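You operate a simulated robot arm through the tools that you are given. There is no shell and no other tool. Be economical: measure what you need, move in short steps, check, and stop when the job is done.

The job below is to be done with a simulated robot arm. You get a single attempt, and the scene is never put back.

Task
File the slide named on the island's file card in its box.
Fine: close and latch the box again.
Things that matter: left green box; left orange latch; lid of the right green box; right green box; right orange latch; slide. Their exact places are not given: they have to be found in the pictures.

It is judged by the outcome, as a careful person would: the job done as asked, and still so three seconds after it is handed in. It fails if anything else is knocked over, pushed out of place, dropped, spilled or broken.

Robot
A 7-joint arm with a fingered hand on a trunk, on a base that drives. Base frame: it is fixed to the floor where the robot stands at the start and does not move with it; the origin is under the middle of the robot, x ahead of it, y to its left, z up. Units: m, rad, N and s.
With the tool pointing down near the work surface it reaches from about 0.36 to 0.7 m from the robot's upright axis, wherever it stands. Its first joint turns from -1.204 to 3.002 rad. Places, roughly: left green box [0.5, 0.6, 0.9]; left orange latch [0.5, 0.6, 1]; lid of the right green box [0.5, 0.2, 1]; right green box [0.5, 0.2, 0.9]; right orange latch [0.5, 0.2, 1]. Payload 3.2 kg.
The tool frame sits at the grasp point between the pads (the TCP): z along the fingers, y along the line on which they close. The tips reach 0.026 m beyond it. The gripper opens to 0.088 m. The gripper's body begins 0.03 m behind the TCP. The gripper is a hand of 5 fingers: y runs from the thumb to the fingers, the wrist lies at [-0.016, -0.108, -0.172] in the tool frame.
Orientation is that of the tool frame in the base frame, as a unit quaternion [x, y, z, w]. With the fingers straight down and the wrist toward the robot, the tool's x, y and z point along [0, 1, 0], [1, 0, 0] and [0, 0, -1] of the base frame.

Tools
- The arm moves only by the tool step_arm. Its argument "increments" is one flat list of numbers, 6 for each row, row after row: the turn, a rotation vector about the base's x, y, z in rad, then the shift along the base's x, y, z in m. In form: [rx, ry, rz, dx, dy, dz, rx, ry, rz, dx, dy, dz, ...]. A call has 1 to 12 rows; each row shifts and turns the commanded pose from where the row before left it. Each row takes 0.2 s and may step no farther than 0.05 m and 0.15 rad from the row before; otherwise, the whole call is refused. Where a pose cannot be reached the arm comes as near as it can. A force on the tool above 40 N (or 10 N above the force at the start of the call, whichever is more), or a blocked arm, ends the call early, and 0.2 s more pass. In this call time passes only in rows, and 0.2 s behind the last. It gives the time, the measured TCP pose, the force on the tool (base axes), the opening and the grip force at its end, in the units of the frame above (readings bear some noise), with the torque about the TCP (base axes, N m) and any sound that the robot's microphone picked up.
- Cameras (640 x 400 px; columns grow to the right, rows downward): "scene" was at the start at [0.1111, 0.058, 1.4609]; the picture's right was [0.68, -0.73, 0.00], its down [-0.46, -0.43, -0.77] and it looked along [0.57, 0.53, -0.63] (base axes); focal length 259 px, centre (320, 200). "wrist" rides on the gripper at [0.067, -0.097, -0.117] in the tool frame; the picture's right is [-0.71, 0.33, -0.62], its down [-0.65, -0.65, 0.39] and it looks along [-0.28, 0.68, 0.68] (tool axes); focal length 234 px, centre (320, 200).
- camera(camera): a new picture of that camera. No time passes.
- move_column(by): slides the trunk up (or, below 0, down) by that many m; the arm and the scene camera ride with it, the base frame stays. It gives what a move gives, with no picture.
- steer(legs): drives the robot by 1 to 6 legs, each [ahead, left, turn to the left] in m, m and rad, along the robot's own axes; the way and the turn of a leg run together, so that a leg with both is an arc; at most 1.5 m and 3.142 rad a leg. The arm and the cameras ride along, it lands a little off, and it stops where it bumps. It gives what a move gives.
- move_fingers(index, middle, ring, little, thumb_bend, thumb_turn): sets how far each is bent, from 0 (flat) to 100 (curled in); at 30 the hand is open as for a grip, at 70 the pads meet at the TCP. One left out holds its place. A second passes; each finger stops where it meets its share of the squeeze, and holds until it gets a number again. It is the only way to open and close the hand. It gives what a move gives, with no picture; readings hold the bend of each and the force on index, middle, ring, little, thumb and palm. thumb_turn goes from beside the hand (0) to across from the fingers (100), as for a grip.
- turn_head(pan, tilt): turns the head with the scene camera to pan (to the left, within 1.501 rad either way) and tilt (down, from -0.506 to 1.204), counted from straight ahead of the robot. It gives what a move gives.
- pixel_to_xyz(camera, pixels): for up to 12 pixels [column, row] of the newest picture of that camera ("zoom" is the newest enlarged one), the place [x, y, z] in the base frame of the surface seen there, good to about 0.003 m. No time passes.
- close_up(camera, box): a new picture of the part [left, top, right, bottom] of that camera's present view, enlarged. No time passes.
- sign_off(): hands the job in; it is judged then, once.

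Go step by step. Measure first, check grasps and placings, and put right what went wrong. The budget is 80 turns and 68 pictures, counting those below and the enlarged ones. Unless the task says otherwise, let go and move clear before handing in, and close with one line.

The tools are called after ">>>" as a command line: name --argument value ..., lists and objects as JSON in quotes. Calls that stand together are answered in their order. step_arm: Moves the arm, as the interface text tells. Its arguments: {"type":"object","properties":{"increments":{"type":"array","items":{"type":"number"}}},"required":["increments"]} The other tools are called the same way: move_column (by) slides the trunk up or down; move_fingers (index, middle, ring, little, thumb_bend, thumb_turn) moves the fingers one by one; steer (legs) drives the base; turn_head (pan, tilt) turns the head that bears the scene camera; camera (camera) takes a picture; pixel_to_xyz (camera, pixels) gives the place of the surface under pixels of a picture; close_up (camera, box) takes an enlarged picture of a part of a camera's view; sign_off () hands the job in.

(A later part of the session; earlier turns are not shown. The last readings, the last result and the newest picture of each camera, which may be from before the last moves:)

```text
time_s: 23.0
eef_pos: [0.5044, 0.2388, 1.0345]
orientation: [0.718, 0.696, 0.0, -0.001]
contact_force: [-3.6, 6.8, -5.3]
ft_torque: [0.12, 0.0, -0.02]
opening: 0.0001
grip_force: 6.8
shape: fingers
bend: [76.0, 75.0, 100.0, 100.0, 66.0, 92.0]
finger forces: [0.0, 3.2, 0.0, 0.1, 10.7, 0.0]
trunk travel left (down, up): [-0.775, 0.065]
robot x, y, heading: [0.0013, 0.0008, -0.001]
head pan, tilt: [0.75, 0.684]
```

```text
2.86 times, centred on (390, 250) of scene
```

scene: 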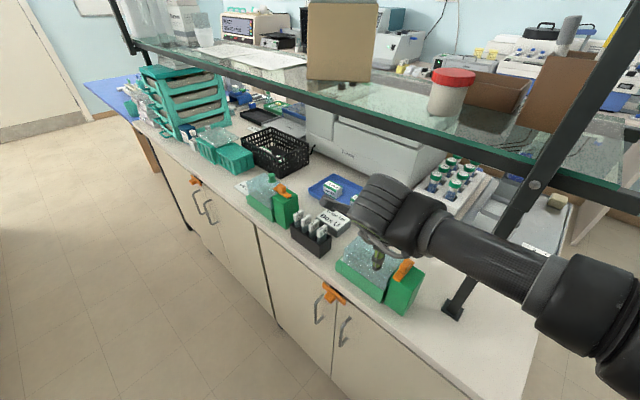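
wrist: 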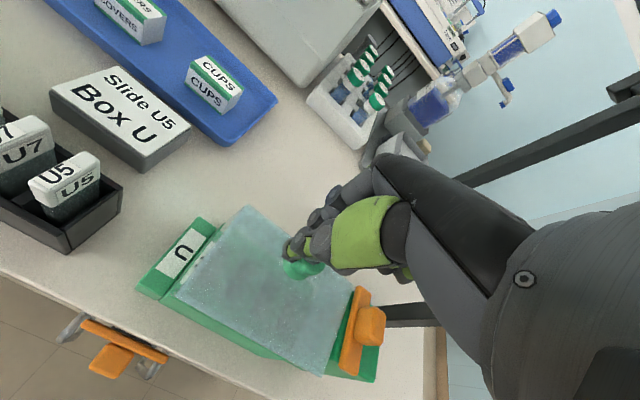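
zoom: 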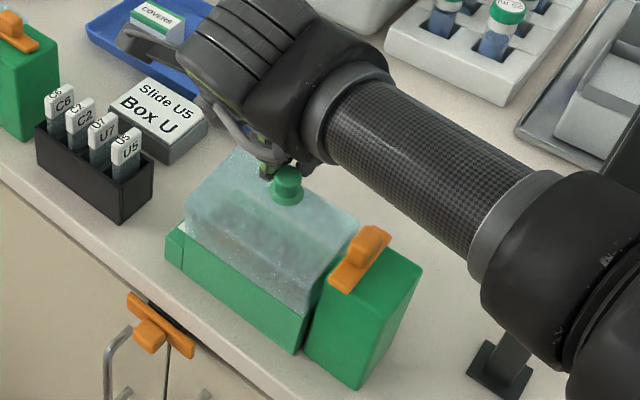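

The pinch slipped off: it is now beside the knob (300,268) on its +y side, so I was off-centre. I'll open, rise and measure the knob again.

>>> move_fingers --index 35 --middle 35 --thumb_bend 35 --thumb_turn 97

>>> close_up --camera "wrist" --box '[200, 130, 420, 330]'

>>> pixel_to_xyz --camera "wrist" --pixels '[[300, 255], [305, 262], [295, 250], [310, 252], [290, 262], [300, 270], [288, 300], [328, 190], [320, 205]]'

```text
time_s: 24.0
eef_pos: [0.5049, 0.2338, 1.0336]
orientation: [0.719, 0.695, 0.0, -0.002]
contact_force: [-0.2, 0.5, 0.3]
ft_torque: [-0.02, -0.06, -0.01]
opening: 0.0768
grip_force: 0.2
shape: fingers
bend: [35.0, 35.0, 100.0, 100.0, 35.0, 97.0]
finger forces: [0.1, 0.1, 0.0, 0.0, 0.0, 0.1]
trunk travel left (down, up): [-0.775, 0.065]
robot x, y, heading: [-0.0006, -0.0021, -0.0]
head pan, tilt: [0.75, 0.684]
```

```text
2.00 times, centred on (310, 230) of wrist
```

zoom: 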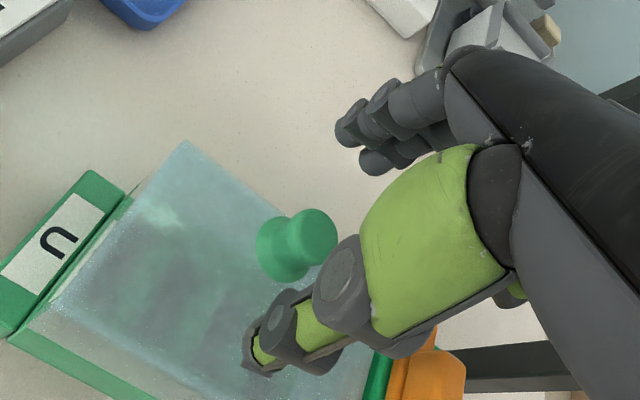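

```text
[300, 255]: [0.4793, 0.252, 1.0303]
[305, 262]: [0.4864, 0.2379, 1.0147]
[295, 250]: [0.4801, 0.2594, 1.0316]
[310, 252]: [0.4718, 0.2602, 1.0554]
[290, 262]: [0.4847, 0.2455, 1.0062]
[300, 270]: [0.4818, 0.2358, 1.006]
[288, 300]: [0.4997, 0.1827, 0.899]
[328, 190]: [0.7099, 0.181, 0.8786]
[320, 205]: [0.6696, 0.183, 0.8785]
```

That lookup was on the older picture; I'll measure on the new enlarged one.

>>> pixel_to_xyz --camera "zoom" --pixels '[[315, 235], [300, 222], [325, 215], [330, 245], [310, 260], [280, 245], [265, 265], [265, 230], [290, 275], [255, 360], [350, 125], [375, 165]]'

```text
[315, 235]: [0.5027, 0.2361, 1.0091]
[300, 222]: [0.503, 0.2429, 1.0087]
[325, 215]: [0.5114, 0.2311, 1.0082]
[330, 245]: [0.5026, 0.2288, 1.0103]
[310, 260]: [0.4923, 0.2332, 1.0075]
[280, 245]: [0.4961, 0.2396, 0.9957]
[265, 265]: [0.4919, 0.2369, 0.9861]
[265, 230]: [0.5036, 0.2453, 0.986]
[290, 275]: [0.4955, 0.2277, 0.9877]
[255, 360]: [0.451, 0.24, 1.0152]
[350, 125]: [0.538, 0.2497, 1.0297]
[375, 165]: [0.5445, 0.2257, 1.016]
```

Cap centre is (0.503,0.235), while thumb and fingers meet about 4 mm further +y than I had it, and a bit too high. I'll shift −4 mm in y, go down to z≈1.013 and regrip.

>>> step_arm --increments '[0, 0, 0, -0.001, -0.004, -0.01, 0, 0, 0, 0, 0, -0.0105]'

>>> move_fingers --index 73 --middle 73 --thumb_bend 73

>>> close_up --camera "wrist" --box '[200, 130, 420, 330]'

```text
time_s: 24.6
eef_pos: [0.5039, 0.231, 1.0137]
orientation: [0.718, 0.696, 0.0, 0.0]
contact_force: [0.0, -0.3, 0.9]
ft_torque: [-0.01, 0.03, 0.01]
opening: 0.0773
grip_force: 0.3
shape: fingers
bend: [35.0, 35.0, 100.0, 100.0, 35.0, 97.0]
finger forces: [0.0, 0.0, 0.0, 0.0, 0.9, 0.0]
trunk travel left (down, up): [-0.775, 0.065]
robot x, y, heading: [0.0027, -0.0005, 0.0]
head pan, tilt: [0.75, 0.684]
```

```text
time_s: 25.6
eef_pos: [0.504, 0.2313, 1.0137]
orientation: [0.72, 0.694, 0.002, 0.0]
contact_force: [3.7, 1.9, 11.8]
ft_torque: [0.09, -0.06, 0.12]
opening: 0.0149
grip_force: 15.7
shape: fingers
bend: [72.0, 63.0, 100.0, 100.0, 65.0, 97.0]
finger forces: [6.1, 9.1, 0.0, 0.0, 16.5, 0.0]
trunk travel left (down, up): [-0.775, 0.065]
robot x, y, heading: [0.0001, 0.0001, -0.002]
head pan, tilt: [0.75, 0.684]
```

```text
2.00 times, centred on (310, 230) of wrist
```

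zoom: 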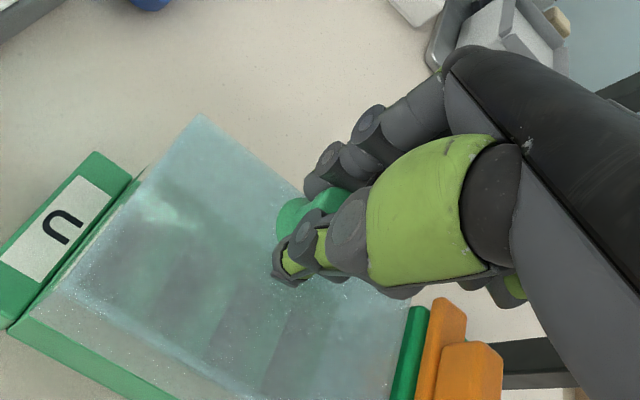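

Firmer hold now (15.7 N, opening 0.015). Lifting slowly by 1.2 cm.

>>> step_arm --increments '[0, 0, 0, 0, 0, 0.004, 0, 0, 0, 0, 0, 0.004, 0, 0, 0, 0, 0, 0.004]'

>>> camera --camera "wrist"

```text
time_s: 26.4
eef_pos: [0.501, 0.2323, 1.0224]
orientation: [0.718, 0.696, -0.003, -0.002]
contact_force: [-7.0, -2.2, -11.6]
ft_torque: [-0.07, -0.1, 0.07]
opening: 0.016
grip_force: 9.0
shape: fingers
bend: [72.0, 72.0, 100.0, 100.0, 62.0, 97.0]
finger forces: [3.2, 3.0, 0.0, 0.0, 11.7, 0.0]
trunk travel left (down, up): [-0.775, 0.065]
robot x, y, heading: [0.001, -0.0021, -0.001]
head pan, tilt: [0.75, 0.684]
```

```text
33 pictures are left
```

wrist: 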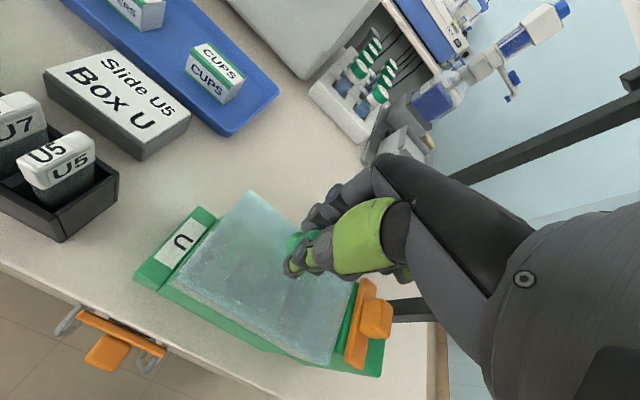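

The force on the hand points −x and down, so the lid is hinged along its front edge (near x≈0.443, z≈0.935) and must swing toward the robot. I'll follow that arc with the hand pitching along.

>>> step_arm --increments '[0, -0.05, 0, -0.0045, 0, 0, 0, -0.09, 0, -0.0045, 0, 0, 0, -0.1, 0, -0.009, 0, 0.0045, 0, -0.1, 0, -0.0093, 0, 0.0036]'

>>> camera --camera "wrist"

>>> close_up --camera "scene" --box '[310, 180, 470, 320]'

```text
time_s: 27.4
eef_pos: [0.4751, 0.2316, 1.0347]
orientation: [0.709, 0.685, 0.122, 0.117]
contact_force: [-1.0, 1.4, -2.2]
ft_torque: [0.0, -0.02, 0.01]
opening: 0.0142
grip_force: 9.6
shape: fingers
bend: [72.0, 72.0, 100.0, 100.0, 64.0, 96.0]
finger forces: [5.8, 3.9, 0.1, 0.1, 9.7, 0.0]
trunk travel left (down, up): [-0.775, 0.065]
robot x, y, heading: [-0.0017, 0.0014, -0.003]
head pan, tilt: [0.75, 0.684]
```

```text
32 pictures are left
```

wrist: 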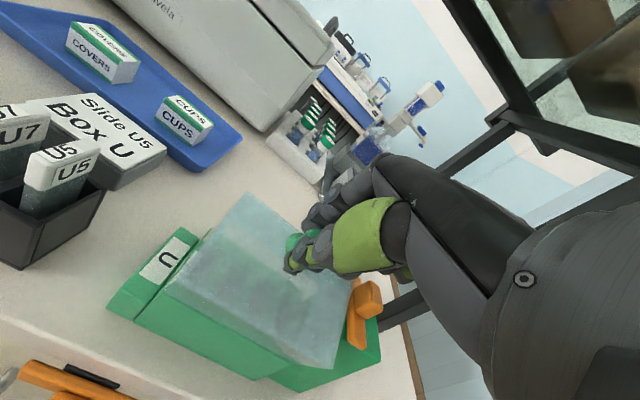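

```text
2.86 times, centred on (390, 250) of scene
```

zoom: 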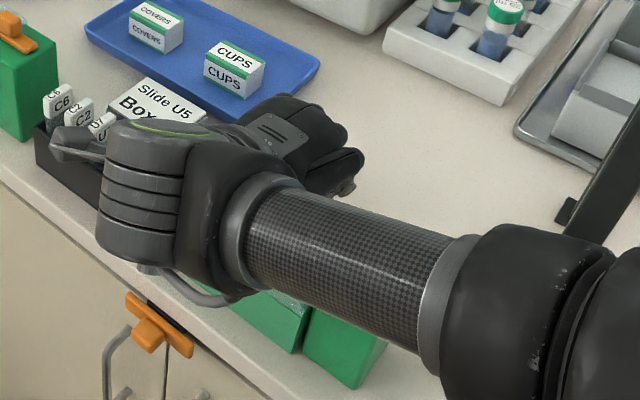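

The lid is rising with the hand and the forces are small; the hinge model fits. Continuing along the arc.

>>> step_arm --increments '[0, -0.1, 0, -0.0096, 0, 0.0026, 0, -0.1, 0, -0.0098, 0, 0.0017, 0, -0.1, 0, -0.0101, 0, 0.0007, 0, -0.1, 0, -0.0099, 0, -0.0003]'

>>> camera --camera "wrist"

```text
time_s: 28.4
eef_pos: [0.4483, 0.2199, 1.0513]
orientation: [0.683, 0.634, 0.268, 0.245]
contact_force: [-0.5, -1.0, 0.2]
ft_torque: [0.01, -0.03, -0.01]
opening: 0.0
grip_force: 0.0
shape: fingers
bend: [73.0, 73.0, 100.0, 100.0, 71.0, 97.0]
finger forces: [0.0, 0.0, 0.0, 0.1, 0.0, 0.0]
trunk travel left (down, up): [-0.775, 0.065]
robot x, y, heading: [0.0023, -0.0017, -0.005]
head pan, tilt: [0.75, 0.684]
```

```text
30 pictures are left
```

wrist: 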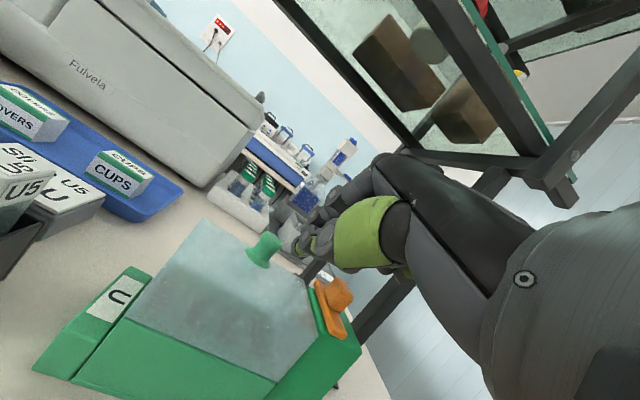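

The arm hit its reach limit, the pinch slipped and the lid has fallen shut again (knob upright at 262,250). I'll back the base 0.12 m to gain room for the pitched wrist and then retry.

>>> steer --legs '[[-0.12, 0, 0]]'

>>> step_arm --increments '[0, 0.13, 0, 0.01, 0.0, 0.02, 0, 0.13, 0, 0.02, 0.0, 0.01, 0, 0.13, 0, 0.02, 0, 0, 0, 0.13, 0, 0.02, 0, 0]'

>>> move_fingers --index 35 --middle 35 --thumb_bend 35

>>> camera --camera "wrist"

```text
time_s: 29.6
eef_pos: [0.3268, 0.2215, 1.044]
orientation: [0.682, 0.637, 0.261, 0.247]
contact_force: [0.0, 0.1, 0.2]
ft_torque: [-0.03, -0.02, 0.01]
opening: 0.0
grip_force: 0.0
shape: fingers
bend: [73.0, 73.0, 100.0, 100.0, 71.0, 97.0]
finger forces: [0.1, 0.0, 0.0, 0.0, 0.0, 0.0]
trunk travel left (down, up): [-0.775, 0.065]
robot x, y, heading: [-0.1192, 0.0012, 0.002]
head pan, tilt: [0.75, 0.684]
```

```text
time_s: 30.6
eef_pos: [0.3969, 0.2203, 1.0737]
orientation: [0.726, 0.679, 0.076, 0.075]
contact_force: [0.2, -0.2, -0.4]
ft_torque: [0.04, 0.03, 0.0]
opening: 0.0
grip_force: 0.0
shape: fingers
bend: [73.0, 73.0, 100.0, 100.0, 71.0, 97.0]
finger forces: [0.1, 0.0, 0.0, 0.0, 0.0, 0.0]
trunk travel left (down, up): [-0.775, 0.065]
robot x, y, heading: [-0.1184, -0.0006, 0.0]
head pan, tilt: [0.75, 0.684]
```

```text
time_s: 31.6
eef_pos: [0.3966, 0.2193, 1.0752]
orientation: [0.726, 0.68, 0.076, 0.075]
contact_force: [-0.1, 0.0, -0.1]
ft_torque: [0.0, 0.02, 0.01]
opening: 0.0771
grip_force: 0.1
shape: fingers
bend: [35.0, 35.0, 100.0, 100.0, 35.0, 97.0]
finger forces: [0.0, 0.0, 0.0, 0.0, 0.0, 0.0]
trunk travel left (down, up): [-0.775, 0.065]
robot x, y, heading: [-0.1185, 0.0047, 0.003]
head pan, tilt: [0.75, 0.684]
```

```text
29 pictures are left
```

wrist: 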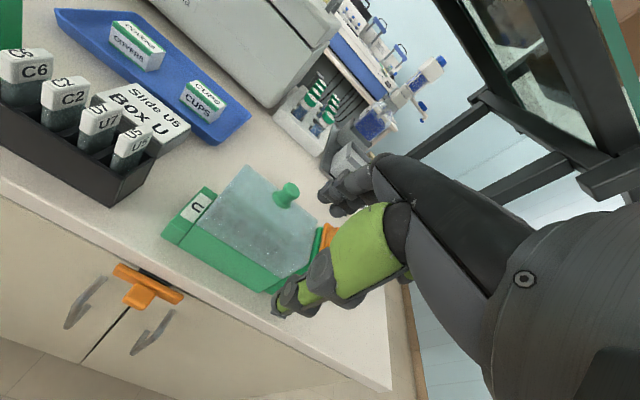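

I'm clear and the base is at x≈−0.118. I'll check that the box hasn't shifted (knob at 290,190; box corners) and that the latch is unchanged.

>>> pixel_to_xyz --camera "wrist" --pixels '[[291, 187], [285, 184], [297, 192], [282, 200], [276, 196], [197, 206], [165, 232], [270, 290], [278, 278], [176, 222]]'

>>> step_arm --increments '[0, 0.1, 0, 0.035, 0.004, -0.005, 0, 0.11, 0, 0.035, 0.004, -0.005, 0, 0, 0, 0.036, 0.003, -0.01]'

>>> close_up --camera "wrist" --box '[200, 130, 420, 330]'

>>> pixel_to_xyz --camera "zoom" --pixels '[[298, 245], [285, 235], [312, 255], [315, 235], [300, 222], [310, 260], [280, 245], [265, 265], [255, 360], [350, 125], [375, 165]]'

```text
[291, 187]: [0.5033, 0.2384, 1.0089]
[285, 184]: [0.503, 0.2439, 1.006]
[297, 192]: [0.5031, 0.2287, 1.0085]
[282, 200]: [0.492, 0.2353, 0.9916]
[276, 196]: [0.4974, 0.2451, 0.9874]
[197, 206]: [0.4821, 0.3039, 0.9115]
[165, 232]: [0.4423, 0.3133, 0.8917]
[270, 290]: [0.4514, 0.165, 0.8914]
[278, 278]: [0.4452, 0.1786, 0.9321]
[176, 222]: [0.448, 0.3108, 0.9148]
```

```text
time_s: 32.4
eef_pos: [0.4792, 0.1868, 1.0635]
orientation: [0.728, 0.685, -0.002, -0.003]
contact_force: [0.0, -0.5, -0.6]
ft_torque: [0.05, 0.03, 0.03]
opening: 0.0775
grip_force: 0.0
shape: fingers
bend: [35.0, 35.0, 100.0, 100.0, 35.0, 97.0]
finger forces: [0.0, 0.0, 0.0, 0.0, 0.0, 0.0]
out of reach, approached as far as the arm can: row 2, 3
trunk travel left (down, up): [-0.775, 0.065]
robot x, y, heading: [-0.1181, 0.0024, 0.001]
head pan, tilt: [0.75, 0.684]
```

```text
2.00 times, centred on (310, 230) of wrist
```

zoom: 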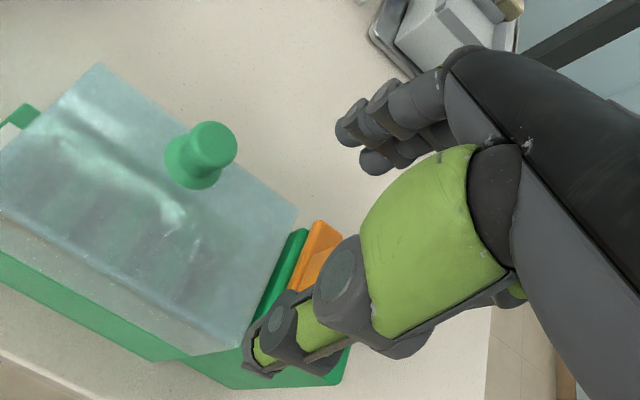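

```text
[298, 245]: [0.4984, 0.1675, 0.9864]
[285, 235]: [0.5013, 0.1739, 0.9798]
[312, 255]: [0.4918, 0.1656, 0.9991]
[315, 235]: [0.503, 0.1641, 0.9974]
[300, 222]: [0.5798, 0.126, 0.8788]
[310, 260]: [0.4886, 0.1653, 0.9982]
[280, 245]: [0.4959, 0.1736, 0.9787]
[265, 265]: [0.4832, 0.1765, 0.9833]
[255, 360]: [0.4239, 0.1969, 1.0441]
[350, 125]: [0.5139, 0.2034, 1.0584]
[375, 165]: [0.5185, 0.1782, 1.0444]
```

The box hasn't moved. The arm can't reach here well because its shoulder is to the robot's right, so I'll draw the hand back a little and shift the base left 0.15 m and 0.04 m forward.

>>> step_arm --increments '[0, 0, 0, -0.04, 0, 0.0, 0, 0, 0, -0.04, 0, 0]'

>>> steer --legs '[[0.04, 0.15, 0]]'

>>> camera --camera "wrist"

```text
time_s: 33.0
eef_pos: [0.3998, 0.1878, 1.064]
orientation: [0.731, 0.682, 0.0, 0.004]
contact_force: [-0.5, -0.4, 0.7]
ft_torque: [-0.01, 0.0, -0.02]
opening: 0.0778
grip_force: 0.1
shape: fingers
bend: [35.0, 35.0, 100.0, 100.0, 35.0, 97.0]
finger forces: [0.0, 0.0, 0.1, 0.0, 0.1, 0.0]
trunk travel left (down, up): [-0.775, 0.065]
robot x, y, heading: [-0.1167, 0.003, 0.004]
head pan, tilt: [0.75, 0.684]
```

```text
time_s: 34.4
eef_pos: [0.4407, 0.3364, 1.0657]
orientation: [0.731, 0.683, 0.0, 0.004]
contact_force: [0.8, -0.4, 0.6]
ft_torque: [0.0, 0.04, -0.01]
opening: 0.0775
grip_force: 0.0
shape: fingers
bend: [35.0, 35.0, 100.0, 100.0, 35.0, 97.0]
finger forces: [0.0, 0.0, 0.1, 0.0, 0.0, 0.1]
trunk travel left (down, up): [-0.775, 0.065]
robot x, y, heading: [-0.0799, 0.147, 0.001]
head pan, tilt: [0.75, 0.684]
```

```text
27 pictures are left
```

wrist: 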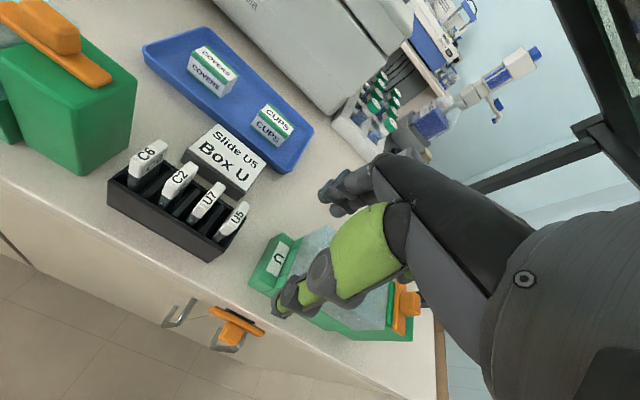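

Now the base is at (−0.08,0.147). I'll move over the knob, go down and pinch as before.

>>> step_arm --increments '[0, 0, 0.034, 0.02, -0.035, 0, 0, 0, 0.034, 0.02, -0.035, 0, 0, 0, 0, 0.022, -0.036, -0.015]'

>>> close_up --camera "wrist" --box '[200, 130, 420, 330]'

>>> pixel_to_xyz --camera "zoom" --pixels '[[298, 245], [285, 235], [312, 255], [315, 235], [300, 222], [310, 260], [280, 245], [265, 265], [255, 360], [350, 125], [375, 165]]'

```text
time_s: 35.2
eef_pos: [0.5019, 0.2282, 1.0506]
orientation: [0.706, 0.708, 0.001, 0.003]
contact_force: [0.3, 0.5, 0.1]
ft_torque: [0.06, 0.03, -0.02]
opening: 0.0777
grip_force: 0.1
shape: fingers
bend: [35.0, 35.0, 100.0, 100.0, 35.0, 97.0]
finger forces: [0.0, 0.0, 0.0, 0.1, 0.1, 0.1]
trunk travel left (down, up): [-0.775, 0.065]
robot x, y, heading: [-0.0851, 0.1509, -0.0]
head pan, tilt: [0.75, 0.684]
```

```text
2.00 times, centred on (310, 230) of wrist
```

zoom: 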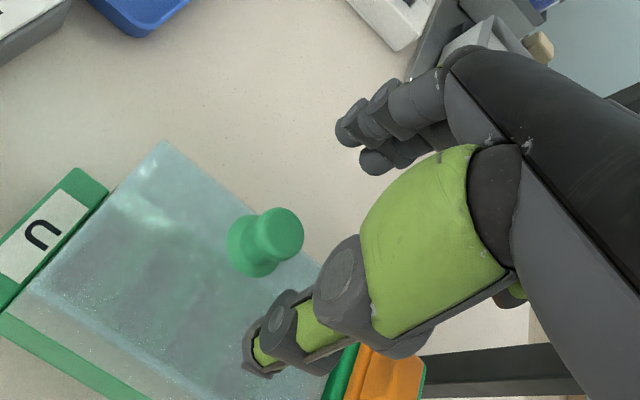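

```text
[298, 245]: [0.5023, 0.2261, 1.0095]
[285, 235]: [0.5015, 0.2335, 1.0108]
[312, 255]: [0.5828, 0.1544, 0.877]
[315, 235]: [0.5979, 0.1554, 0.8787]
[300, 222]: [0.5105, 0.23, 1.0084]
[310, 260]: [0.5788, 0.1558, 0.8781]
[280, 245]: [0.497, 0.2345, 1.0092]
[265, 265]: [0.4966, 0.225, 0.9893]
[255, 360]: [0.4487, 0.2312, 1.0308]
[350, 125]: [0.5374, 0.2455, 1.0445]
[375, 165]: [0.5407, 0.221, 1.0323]
```

The knob is well centred between the fingers. Going down and pinching, a bit firmer this time.

>>> step_arm --increments '[0, 0, 0, 0.001, 0.001, -0.012, 0, 0, 0, 0.001, 0, -0.012, 0, 0, 0, 0, 0, -0.0125]'

>>> move_fingers --index 75 --middle 75 --thumb_bend 75

>>> close_up --camera "wrist" --box '[200, 130, 420, 330]'

```text
time_s: 36.0
eef_pos: [0.5032, 0.2312, 1.0141]
orientation: [0.707, 0.707, 0.0, 0.004]
contact_force: [-1.1, 0.3, 0.3]
ft_torque: [0.01, -0.01, -0.02]
opening: 0.0777
grip_force: 0.1
shape: fingers
bend: [35.0, 35.0, 100.0, 100.0, 35.0, 97.0]
finger forces: [0.0, 0.1, 0.1, 0.0, 0.0, 0.0]
trunk travel left (down, up): [-0.775, 0.065]
robot x, y, heading: [-0.0818, 0.1451, -0.002]
head pan, tilt: [0.75, 0.684]
```

```text
time_s: 37.0
eef_pos: [0.5026, 0.2302, 1.0149]
orientation: [0.707, 0.707, 0.0, 0.003]
contact_force: [-0.3, -1.6, 1.6]
ft_torque: [0.0, 0.12, 0.05]
opening: 0.0145
grip_force: 15.1
shape: fingers
bend: [73.0, 74.0, 100.0, 100.0, 65.0, 97.0]
finger forces: [9.1, 5.3, 0.0, 0.1, 15.3, 0.0]
trunk travel left (down, up): [-0.775, 0.065]
robot x, y, heading: [-0.0816, 0.151, -0.003]
head pan, tilt: [0.75, 0.684]
```

```text
2.00 times, centred on (310, 230) of wrist
```

zoom: 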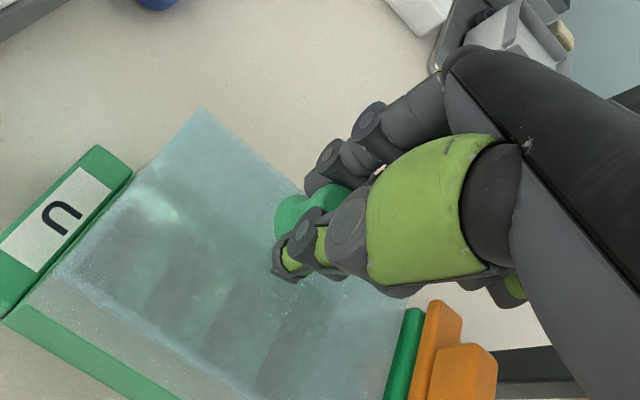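

Good hold (15 N). I'll follow the hinge arc again, 0.5 rad first.

>>> step_arm --increments '[0, -0.1, 0, -0.0083, 0, 0.0056, 0, -0.1, 0, -0.0088, 0, 0.0047, 0, -0.1, 0, -0.0092, 0, 0.0038, 0, -0.1, 0, -0.0095, 0, 0.0028, 0, -0.1, 0, -0.0099, 0, 0.0019]'

```text
time_s: 38.2
eef_pos: [0.4573, 0.2295, 1.0343]
orientation: [0.685, 0.683, 0.177, 0.179]
contact_force: [0.5, -1.5, 8.5]
ft_torque: [0.01, 0.06, 0.05]
opening: 0.0144
grip_force: 17.2
shape: fingers
bend: [73.0, 74.0, 100.0, 100.0, 65.0, 97.0]
finger forces: [10.6, 6.8, 0.0, 0.0, 16.6, 0.0]
trunk travel left (down, up): [-0.775, 0.065]
robot x, y, heading: [-0.0852, 0.15, -0.003]
head pan, tilt: [0.75, 0.684]
```

Still held at 0.5 rad and within reach. Carrying on.

>>> step_arm --increments '[0, -0.1, 0, -0.0099, 0, 0.0019, 0, -0.1, 0, -0.0099, 0, 0.0004, 0, -0.1, 0, -0.0099, 0, -0.0006, 0, -0.1, 0, -0.0098, 0, -0.0018]'

>>> camera --camera "wrist"

>>> camera --camera "scene"

```text
time_s: 39.2
eef_pos: [0.4175, 0.2303, 1.0346]
orientation: [0.637, 0.634, 0.308, 0.311]
contact_force: [-0.2, -3.6, 4.1]
ft_torque: [-0.04, -0.06, -0.04]
opening: 0.0144
grip_force: 16.3
shape: fingers
bend: [73.0, 74.0, 100.0, 100.0, 65.0, 97.0]
finger forces: [10.6, 8.6, 0.1, 0.0, 12.8, 0.0]
trunk travel left (down, up): [-0.775, 0.065]
robot x, y, heading: [-0.0842, 0.1526, -0.001]
head pan, tilt: [0.75, 0.684]
```

```text
24 pictures are left
```

wrist: 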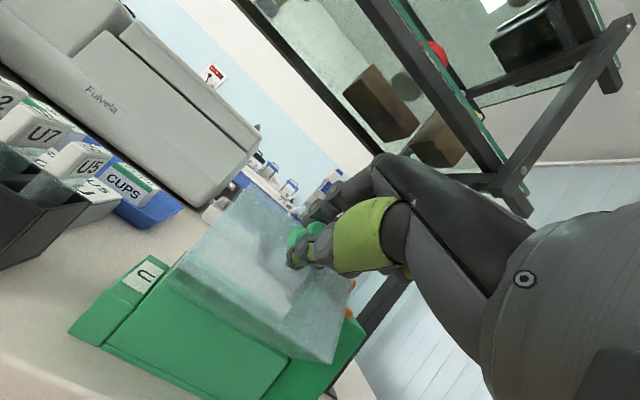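

```text
23 pictures are left
```

scene: 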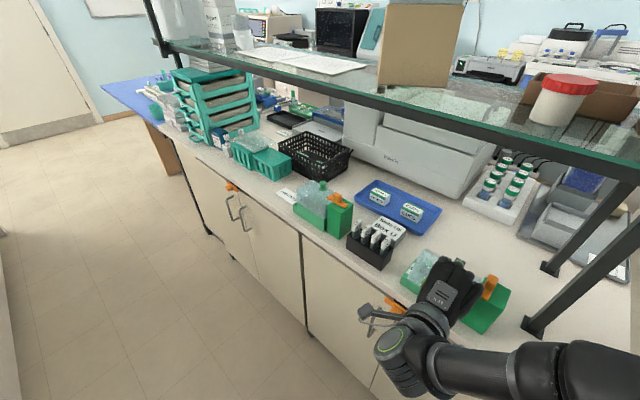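

Lid is at about 52° and still gripped. Continuing toward past-vertical.

>>> step_arm --increments '[0, -0.1, 0, -0.0097, 0, -0.002, 0, -0.1, 0, -0.0094, 0, -0.003, 0, -0.1, 0, -0.0089, 0, -0.004, 0, -0.1, 0, -0.0084, 0, -0.005]'

>>> camera --camera "wrist"

```text
time_s: 40.2
eef_pos: [0.3836, 0.2305, 1.019]
orientation: [0.565, 0.56, 0.428, 0.428]
contact_force: [-3.4, 0.5, -0.8]
ft_torque: [-0.05, 0.21, 0.09]
opening: 0.0148
grip_force: 16.6
shape: fingers
bend: [73.0, 74.0, 100.0, 100.0, 65.0, 96.0]
finger forces: [9.8, 5.7, 0.1, 0.1, 17.9, 0.0]
trunk travel left (down, up): [-0.775, 0.065]
robot x, y, heading: [-0.0829, 0.1478, -0.001]
head pan, tilt: [0.75, 0.684]
```

```text
22 pictures are left
```

wrist: 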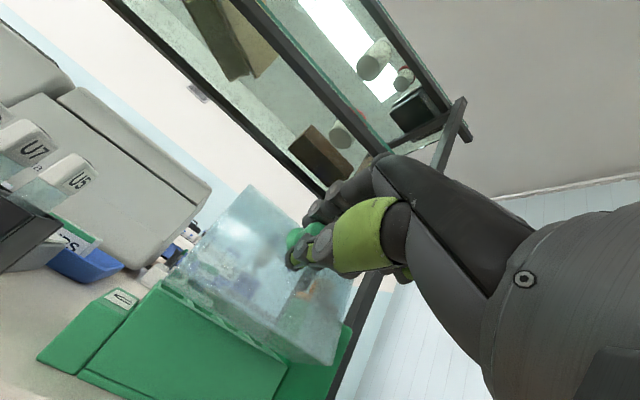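

Lid at about 75°. A little further, to just beyond vertical or its stop.

>>> step_arm --increments '[0, -0.1, 0, -0.008, 0, -0.0058, 0, -0.1, 0, -0.0075, 0, -0.0065, 0, -0.1, 0, -0.0068, 0, -0.0072]'

```text
time_s: 41.0
eef_pos: [0.4593, 0.2425, 1.0376]
orientation: [0.492, 0.491, 0.507, 0.51]
contact_force: [-0.4, -0.1, -0.3]
ft_torque: [0.03, 0.0, 0.01]
opening: 0.0
grip_force: 0.0
shape: fingers
bend: [75.0, 75.0, 100.0, 100.0, 69.0, 97.0]
finger forces: [0.1, 0.0, 0.0, 0.0, 0.0, 0.0]
out of reach, approached as far as the arm can: row 1, 2, 3
trunk travel left (down, up): [-0.775, 0.065]
robot x, y, heading: [-0.0816, 0.1497, -0.001]
head pan, tilt: [0.75, 0.684]
```

The arm jumped to a different pose because it was out of reach, and the grip is empty. I'll look at what state things are in.

>>> camera --camera "wrist"

>>> camera --camera "scene"

```text
21 pictures are left
```

wrist: 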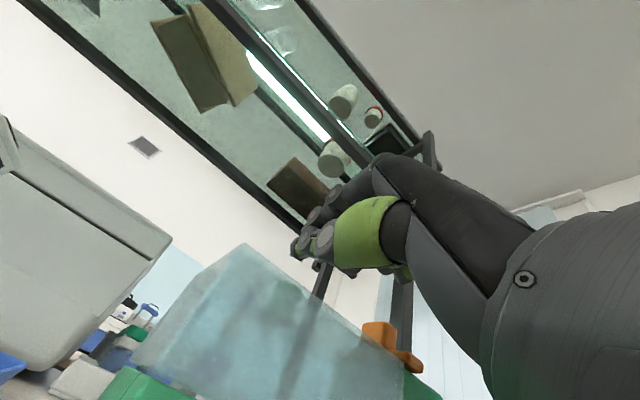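

```text
20 pictures are left
```

scene: 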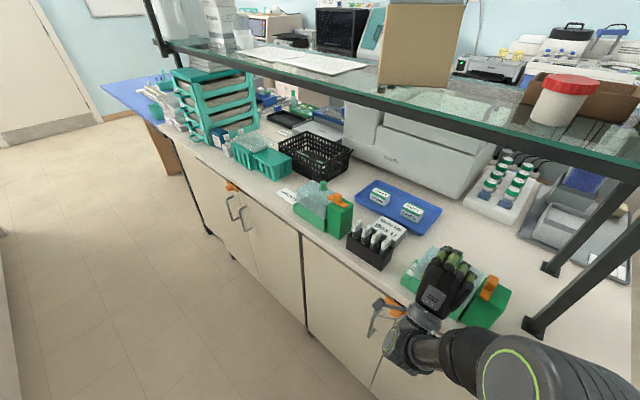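

I'll measure the lid in the wrist picture to know its angle.

>>> pixel_to_xyz --camera "wrist" --pixels '[[240, 248], [270, 255], [340, 320], [400, 370], [200, 280], [140, 355], [150, 390], [290, 330], [380, 340], [300, 245], [330, 380]]'

>>> close_up --camera "scene" --box '[380, 220, 540, 340]'

```text
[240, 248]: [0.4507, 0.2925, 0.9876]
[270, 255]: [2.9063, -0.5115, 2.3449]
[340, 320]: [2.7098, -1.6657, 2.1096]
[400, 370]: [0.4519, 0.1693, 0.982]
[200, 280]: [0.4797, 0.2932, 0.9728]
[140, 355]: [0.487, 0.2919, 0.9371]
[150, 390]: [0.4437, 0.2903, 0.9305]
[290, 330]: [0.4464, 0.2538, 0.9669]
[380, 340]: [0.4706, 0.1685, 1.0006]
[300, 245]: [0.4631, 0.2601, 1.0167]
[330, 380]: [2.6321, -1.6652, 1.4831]
```

```text
3.33 times, centred on (460, 280) of scene
```

zoom: 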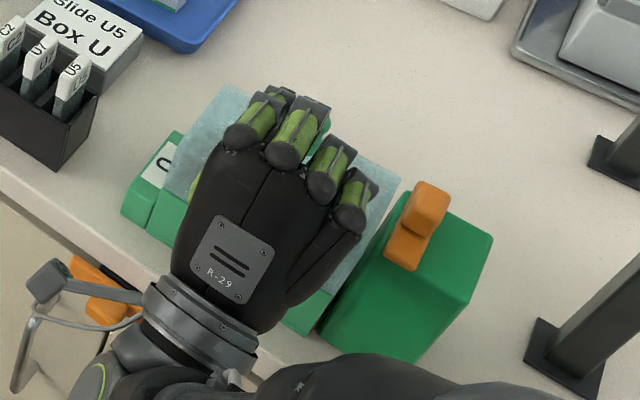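

The lid is shut again, pushed by that jump, and nothing else was disturbed. I'll raise the hand and turn it back upright, then repeat the opening, stopping at 75° where the lid should fall open by itself.

>>> step_arm --increments '[0, 0, 0, 0, 0, 0.025, 0, 0.1, 0, 0, 0, 0.02, 0, 0.145, 0, 0, 0, 0, 0, 0.145, 0, 0, 0, 0, 0, 0.145, 0, 0, 0, 0, 0, 0.145, 0, 0, 0, 0, 0, 0.145, 0, 0, 0, 0, 0, 0.145, 0, 0, 0, 0, 0, 0.145, 0, 0, 0, 0, 0, 0.145, 0, 0, 0, 0, 0, 0.145, 0, 0, 0, 0, 0, 0.145, 0, 0, 0, 0]'

>>> move_fingers --index 35 --middle 35 --thumb_bend 35

```text
time_s: 43.6
eef_pos: [0.4596, 0.2438, 1.0813]
orientation: [0.707, 0.706, 0.017, 0.02]
contact_force: [0.6, -0.5, -0.6]
ft_torque: [0.0, 0.0, 0.0]
opening: 0.0
grip_force: 0.1
shape: fingers
bend: [75.0, 75.0, 100.0, 100.0, 69.0, 97.0]
finger forces: [0.0, 0.0, 0.0, 0.0, 0.0, 0.1]
trunk travel left (down, up): [-0.775, 0.065]
robot x, y, heading: [-0.0831, 0.1491, -0.003]
head pan, tilt: [0.75, 0.684]
```

```text
time_s: 44.6
eef_pos: [0.46, 0.243, 1.0807]
orientation: [0.708, 0.706, 0.018, 0.021]
contact_force: [0.3, 0.1, 0.7]
ft_torque: [0.03, 0.01, 0.01]
opening: 0.0772
grip_force: 0.0
shape: fingers
bend: [35.0, 35.0, 100.0, 100.0, 35.0, 97.0]
finger forces: [0.0, 0.0, 0.0, 0.0, 0.0, 0.1]
trunk travel left (down, up): [-0.775, 0.065]
robot x, y, heading: [-0.0842, 0.1501, -0.005]
head pan, tilt: [0.75, 0.684]
```

Now back over the knob, with the hand tilted 0.1 rad the other way to gain pitch range.

>>> step_arm --increments '[0, 0.08, 0, 0.022, -0.006, -0.01, 0, 0.075, 0, 0.021, -0.0065, -0.01, 0, 0, 0, 0, 0, -0.015]'

>>> close_up --camera "wrist" --box '[200, 130, 420, 330]'

>>> pixel_to_xyz --camera "zoom" --pixels '[[285, 235], [270, 235], [300, 245], [290, 220], [270, 255], [255, 360], [350, 125], [375, 165]]'

```text
time_s: 45.4
eef_pos: [0.5012, 0.2323, 1.0455]
orientation: [0.706, 0.706, -0.036, -0.034]
contact_force: [-0.6, -0.2, -0.3]
ft_torque: [0.0, 0.01, 0.03]
opening: 0.0772
grip_force: 0.0
shape: fingers
bend: [35.0, 35.0, 100.0, 100.0, 35.0, 97.0]
finger forces: [0.0, 0.0, 0.0, 0.1, 0.0, 0.0]
trunk travel left (down, up): [-0.775, 0.065]
robot x, y, heading: [-0.0847, 0.1489, 0.004]
head pan, tilt: [0.75, 0.684]
```

```text
2.00 times, centred on (310, 230) of wrist
```

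zoom: 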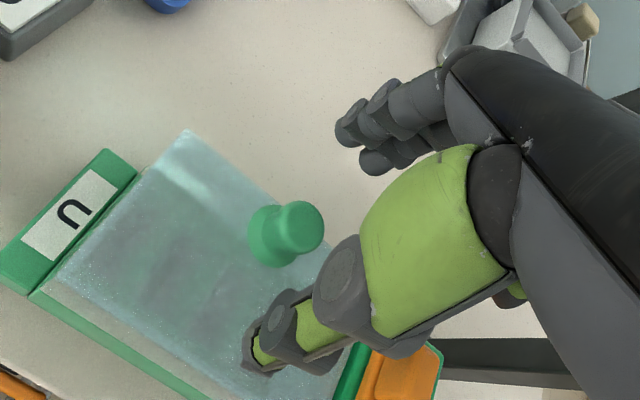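

```text
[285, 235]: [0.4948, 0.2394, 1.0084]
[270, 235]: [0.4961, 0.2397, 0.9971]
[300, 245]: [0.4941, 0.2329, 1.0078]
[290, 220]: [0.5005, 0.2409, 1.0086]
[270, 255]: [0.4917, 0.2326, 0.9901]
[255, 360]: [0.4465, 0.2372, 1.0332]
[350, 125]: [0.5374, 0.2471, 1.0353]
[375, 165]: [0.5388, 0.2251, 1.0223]
```

Centred. Going down and pinching.

>>> step_arm --increments '[0, 0, 0, 0.001, -0.002, -0.014, 0, 0, 0, 0, 0, -0.0145]'

>>> move_fingers --index 75 --middle 75 --thumb_bend 75

```text
time_s: 46.0
eef_pos: [0.502, 0.2292, 1.0167]
orientation: [0.706, 0.707, -0.036, -0.032]
contact_force: [0.5, -0.2, -0.3]
ft_torque: [0.01, 0.02, 0.0]
opening: 0.0775
grip_force: 0.0
shape: fingers
bend: [35.0, 35.0, 100.0, 100.0, 35.0, 97.0]
finger forces: [0.0, 0.1, 0.0, 0.0, 0.0, 0.1]
trunk travel left (down, up): [-0.775, 0.065]
robot x, y, heading: [-0.0831, 0.144, -0.001]
head pan, tilt: [0.75, 0.684]
```

```text
time_s: 47.0
eef_pos: [0.5029, 0.2289, 1.015]
orientation: [0.706, 0.706, -0.038, -0.033]
contact_force: [4.4, 2.1, 1.6]
ft_torque: [0.02, -0.29, 0.09]
opening: 0.0151
grip_force: 14.8
shape: fingers
bend: [72.0, 63.0, 100.0, 100.0, 65.0, 97.0]
finger forces: [8.3, 10.0, 0.0, 0.1, 12.0, 0.0]
trunk travel left (down, up): [-0.775, 0.065]
robot x, y, heading: [-0.0788, 0.1462, 0.0]
head pan, tilt: [0.75, 0.684]
```

Held with 15 N. Same arc again: 0.9 rad first.

>>> step_arm --increments '[0, -0.1, 0, -0.0083, 0, 0.0056, 0, -0.1, 0, -0.0088, 0, 0.0047, 0, -0.1, 0, -0.0092, 0, 0.0038, 0, -0.1, 0, -0.0095, 0, 0.0028, 0, -0.1, 0, -0.0099, 0, 0.0019, 0, -0.1, 0, -0.0099, 0, 0.0014, 0, -0.1, 0, -0.0099, 0, 0.0004, 0, -0.1, 0, -0.0099, 0, -0.0006, 0, -0.1, 0, -0.0098, 0, -0.0018]'

```text
time_s: 49.0
eef_pos: [0.4176, 0.23, 1.0371]
orientation: [0.651, 0.652, 0.275, 0.276]
contact_force: [2.5, 7.4, -1.0]
ft_torque: [-0.01, -0.23, 0.17]
opening: 0.0155
grip_force: 15.3
shape: fingers
bend: [73.0, 63.0, 100.0, 100.0, 64.0, 96.0]
finger forces: [9.5, 6.7, 0.0, 0.0, 14.2, 0.0]
trunk travel left (down, up): [-0.775, 0.065]
robot x, y, heading: [-0.0878, 0.1478, -0.0]
head pan, tilt: [0.75, 0.684]
```

>>> step_arm --increments '[0, -0.1, 0, -0.0097, 0, -0.002, 0, -0.1, 0, -0.0094, 0, -0.003, 0, -0.1, 0, -0.0089, 0, -0.004, 0, -0.1, 0, -0.0084, 0, -0.005, 0, -0.06, 0, -0.005, 0, -0.0035]'

>>> camera --camera "wrist"

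```text
time_s: 50.2
eef_pos: [0.3793, 0.2291, 1.0199]
orientation: [0.577, 0.566, 0.415, 0.417]
contact_force: [5.6, 9.8, -6.8]
ft_torque: [-0.01, 0.05, 0.06]
opening: 0.0155
grip_force: 11.8
shape: fingers
bend: [73.0, 72.0, 100.0, 100.0, 64.0, 95.0]
finger forces: [9.0, 0.5, 0.0, 0.1, 13.4, 0.1]
trunk travel left (down, up): [-0.775, 0.065]
robot x, y, heading: [-0.082, 0.145, 0.004]
head pan, tilt: [0.75, 0.684]
```

```text
17 pictures are left
```

wrist: 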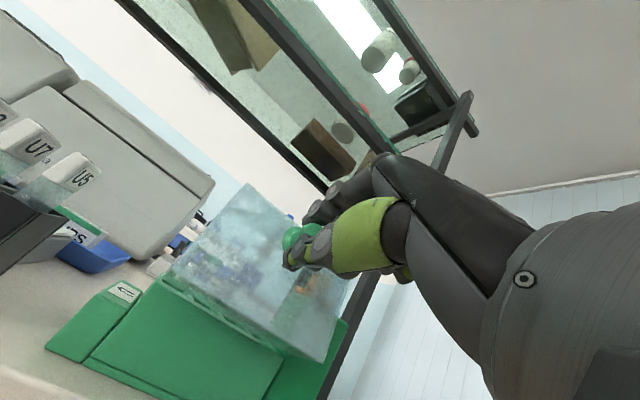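

The lid is at about 75° with its weight past the hinge. I'll open the fingers and pull the hand back toward the robot so the lid can settle open.

>>> move_fingers --index 35 --middle 35 --thumb_bend 35

>>> camera --camera "wrist"

```text
time_s: 51.2
eef_pos: [0.3781, 0.2229, 1.0202]
orientation: [0.577, 0.566, 0.414, 0.418]
contact_force: [-0.9, 0.0, 1.3]
ft_torque: [-0.01, 0.06, -0.03]
opening: 0.077
grip_force: 0.6
shape: fingers
bend: [35.0, 35.0, 100.0, 100.0, 35.0, 98.0]
finger forces: [0.0, 0.0, 0.0, 0.0, 0.8, 0.0]
trunk travel left (down, up): [-0.775, 0.065]
robot x, y, heading: [-0.0794, 0.1502, -0.001]
head pan, tilt: [0.75, 0.684]
```

```text
16 pictures are left
```

wrist: 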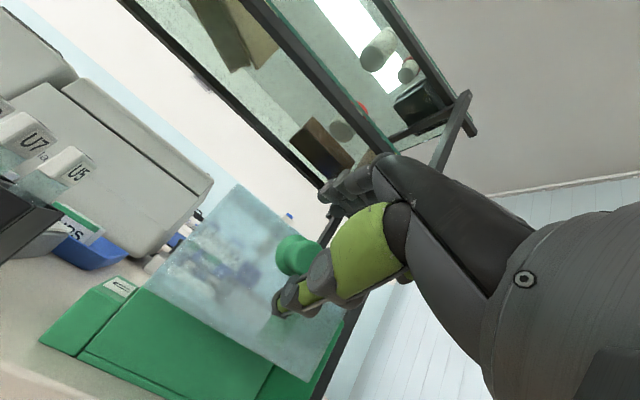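

The lid leans on the thumb now (0.8 N), wanting to fall open. I'll back the base off to let it go.

>>> steer --legs '[[-0.1, 0, 0]]'

>>> camera --camera "wrist"

```text
time_s: 52.4
eef_pos: [0.2808, 0.2238, 1.0201]
orientation: [0.578, 0.565, 0.415, 0.418]
contact_force: [0.3, 0.2, -0.7]
ft_torque: [0.01, 0.01, 0.01]
opening: 0.0769
grip_force: 0.0
shape: fingers
bend: [35.0, 35.0, 100.0, 100.0, 35.0, 97.0]
finger forces: [0.0, 0.0, 0.0, 0.0, 0.1, 0.1]
trunk travel left (down, up): [-0.775, 0.065]
robot x, y, heading: [-0.1776, 0.1465, -0.0]
head pan, tilt: [0.75, 0.684]
```

```text
15 pictures are left
```

wrist: 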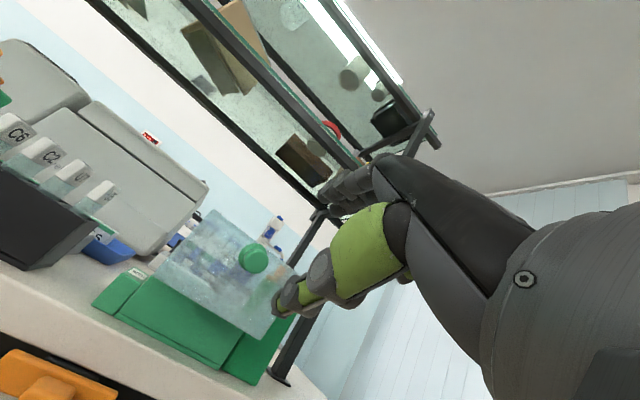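

The lid now stands open by itself. I'll turn the hand upright and higher, then drive forward to view the box interior and the slide.

>>> step_arm --increments '[0, 0.14, 0, 0, 0, 0.01, 0, 0.14, 0, 0, 0, 0.01, 0, 0.14, 0, 0, 0, 0.01, 0, 0.14, 0, 0, 0, 0.01, 0, 0.14, 0, 0, 0, 0.01, 0, 0.14, 0, 0, 0, 0.01, 0, 0.14, 0, 0, 0, 0.01, 0, 0.14, 0, 0, 0, 0.01, 0, 0.14, 0, 0, 0, 0]'

>>> steer --legs '[[0.12, 0.05, 0]]'

>>> camera --camera "wrist"

```text
time_s: 54.4
eef_pos: [0.2809, 0.2234, 1.0995]
orientation: [0.711, 0.704, -0.006, 0.004]
contact_force: [-0.2, 0.4, -0.1]
ft_torque: [0.0, 0.0, -0.02]
opening: 0.0774
grip_force: 0.0
shape: fingers
bend: [35.0, 35.0, 100.0, 100.0, 35.0, 97.0]
finger forces: [0.0, 0.0, 0.0, 0.1, 0.0, 0.0]
trunk travel left (down, up): [-0.775, 0.065]
robot x, y, heading: [-0.1763, 0.147, -0.006]
head pan, tilt: [0.75, 0.684]
```

```text
time_s: 55.6
eef_pos: [0.3949, 0.2721, 1.1002]
orientation: [0.711, 0.703, -0.005, 0.005]
contact_force: [-0.1, 0.3, 0.1]
ft_torque: [0.05, 0.0, 0.02]
opening: 0.0773
grip_force: 0.1
shape: fingers
bend: [35.0, 35.0, 100.0, 100.0, 35.0, 97.0]
finger forces: [0.1, 0.1, 0.0, 0.0, 0.0, 0.1]
trunk travel left (down, up): [-0.775, 0.065]
robot x, y, heading: [-0.0628, 0.1973, -0.003]
head pan, tilt: [0.75, 0.684]
```

```text
14 pictures are left
```

wrist: 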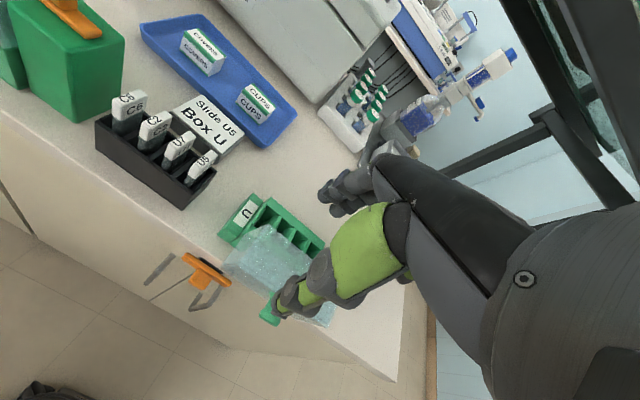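

The box is open with its slots visible at (285,230). I'll enlarge box and slides and measure.

>>> close_up --camera "wrist" --box '[90, 80, 340, 330]'

>>> pixel_to_xyz --camera "wrist" --pixels '[[200, 163], [209, 154], [190, 177], [195, 172], [178, 147], [268, 213], [285, 222], [302, 236], [277, 218], [293, 229], [257, 225], [315, 247]]'

```text
1.60 times, centred on (215, 205) of wrist
```

zoom: 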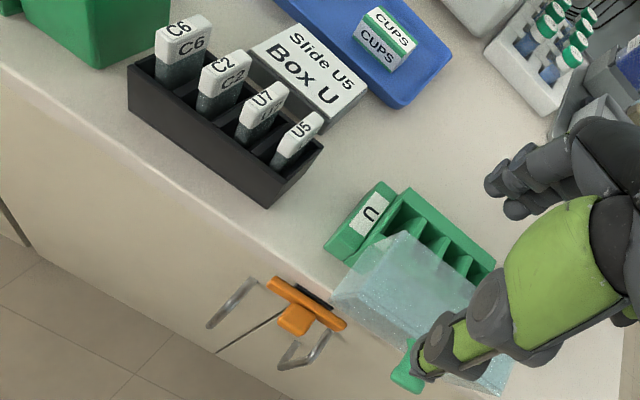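

```text
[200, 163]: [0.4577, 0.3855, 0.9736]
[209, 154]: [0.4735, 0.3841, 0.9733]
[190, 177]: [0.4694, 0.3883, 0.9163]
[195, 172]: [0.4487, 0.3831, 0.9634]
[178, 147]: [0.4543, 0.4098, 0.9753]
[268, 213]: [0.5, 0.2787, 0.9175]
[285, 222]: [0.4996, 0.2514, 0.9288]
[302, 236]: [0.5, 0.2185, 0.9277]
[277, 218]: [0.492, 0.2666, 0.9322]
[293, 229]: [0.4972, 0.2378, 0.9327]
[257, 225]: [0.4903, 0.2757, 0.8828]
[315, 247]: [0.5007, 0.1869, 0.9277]
```

U5's top is near (0.463,0.385,0.974) and the slots are divided at y≈0.267, 0.238 …; the slot centred at y≈0.252 is free. I'll enlarge U5 for exact edges, and measure the lid's highest edge.

>>> pixel_to_xyz --camera "zoom" --pixels '[[400, 237], [360, 270], [340, 300], [440, 270], [405, 370], [410, 310], [430, 215], [455, 265], [478, 262], [395, 222], [418, 240], [445, 255]]'

>>> close_up --camera "wrist" --box '[165, 130, 235, 210]'

>>> pixel_to_xyz --camera "zoom" --pixels '[[315, 150], [345, 110], [300, 180], [355, 115], [335, 160], [290, 220], [270, 270], [330, 130], [250, 130], [420, 200], [335, 105], [300, 160]]'

```text
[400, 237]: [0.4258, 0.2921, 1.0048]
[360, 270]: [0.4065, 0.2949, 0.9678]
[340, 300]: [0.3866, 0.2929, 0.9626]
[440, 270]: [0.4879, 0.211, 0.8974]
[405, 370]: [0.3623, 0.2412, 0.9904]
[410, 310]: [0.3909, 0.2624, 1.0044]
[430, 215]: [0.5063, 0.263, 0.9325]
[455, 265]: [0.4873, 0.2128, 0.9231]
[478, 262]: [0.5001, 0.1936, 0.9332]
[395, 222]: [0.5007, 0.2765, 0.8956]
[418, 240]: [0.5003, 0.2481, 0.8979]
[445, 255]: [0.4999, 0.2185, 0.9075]
```

```text
5.00 times, centred on (200, 170) of wrist
```

zoom: 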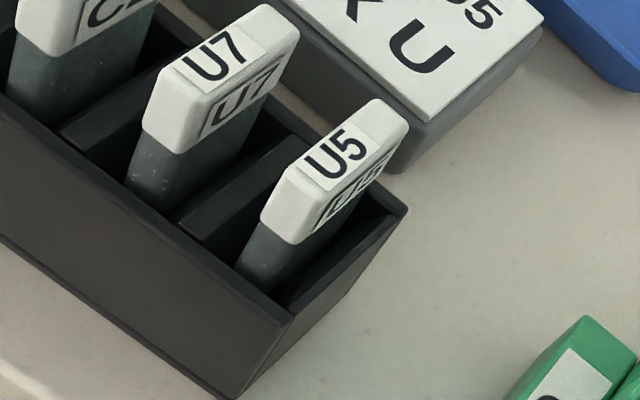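

```text
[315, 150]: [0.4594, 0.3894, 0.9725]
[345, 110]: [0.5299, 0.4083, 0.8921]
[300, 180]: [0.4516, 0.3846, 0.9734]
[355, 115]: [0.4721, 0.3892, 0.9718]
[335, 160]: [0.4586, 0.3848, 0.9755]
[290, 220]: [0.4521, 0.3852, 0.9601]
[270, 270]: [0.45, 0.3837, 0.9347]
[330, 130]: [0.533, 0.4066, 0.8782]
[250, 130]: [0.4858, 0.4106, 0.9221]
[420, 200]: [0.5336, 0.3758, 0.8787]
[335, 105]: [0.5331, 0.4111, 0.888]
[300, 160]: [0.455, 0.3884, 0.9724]
```

U5 spans x≈0.449–0.479 and y≈0.380–0.391, and its label cap is at z 0.953–0.974. I'll curl the middle finger too and come down over it with index and thumb, staying clear of U7.

>>> move_fingers --middle 100 --index 40 --thumb_bend 40

>>> step_arm --increments '[0, 0, 0, 0.023, 0.036, -0.01, 0, 0, 0, 0.023, 0.036, -0.02, 0, 0, 0, 0.023, 0.035, -0.03]'

>>> close_up --camera "wrist" --box '[200, 130, 420, 330]'

>>> pixel_to_xyz --camera "zoom" --pixels '[[255, 350], [345, 130], [360, 130], [280, 230], [300, 240], [290, 260], [260, 240], [270, 220], [310, 215], [240, 260]]'

```text
time_s: 56.6
eef_pos: [0.3955, 0.2727, 1.0997]
orientation: [0.711, 0.703, -0.006, 0.006]
contact_force: [-1.1, 0.5, 0.1]
ft_torque: [-0.03, 0.0, -0.05]
opening: 0.0673
grip_force: 0.1
shape: fingers
bend: [40.0, 100.0, 100.0, 100.0, 40.0, 97.0]
finger forces: [0.0, 0.0, 0.0, 0.1, 0.0, 0.0]
trunk travel left (down, up): [-0.775, 0.065]
robot x, y, heading: [-0.0642, 0.1964, 0.0]
head pan, tilt: [0.75, 0.684]
```

```text
refused: row 3 steps farther than a row can; nothing moved
```

```text
2.00 times, centred on (310, 230) of wrist
```

zoom: 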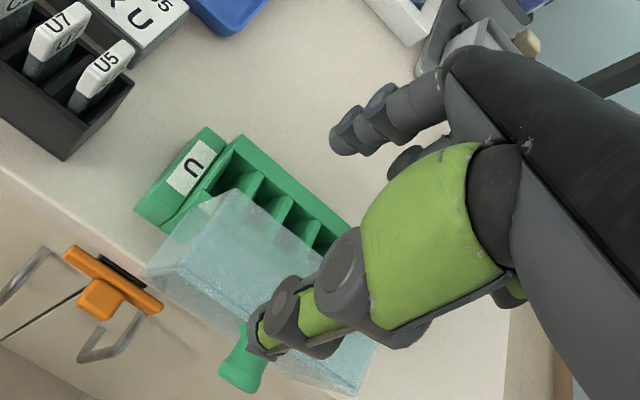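

```text
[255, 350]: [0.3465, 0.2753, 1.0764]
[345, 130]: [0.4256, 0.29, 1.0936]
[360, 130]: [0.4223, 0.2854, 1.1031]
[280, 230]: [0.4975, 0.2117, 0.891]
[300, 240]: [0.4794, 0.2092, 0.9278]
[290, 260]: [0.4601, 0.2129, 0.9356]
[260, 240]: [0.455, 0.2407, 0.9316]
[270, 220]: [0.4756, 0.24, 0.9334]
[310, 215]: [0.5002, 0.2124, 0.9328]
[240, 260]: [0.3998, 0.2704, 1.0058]
```

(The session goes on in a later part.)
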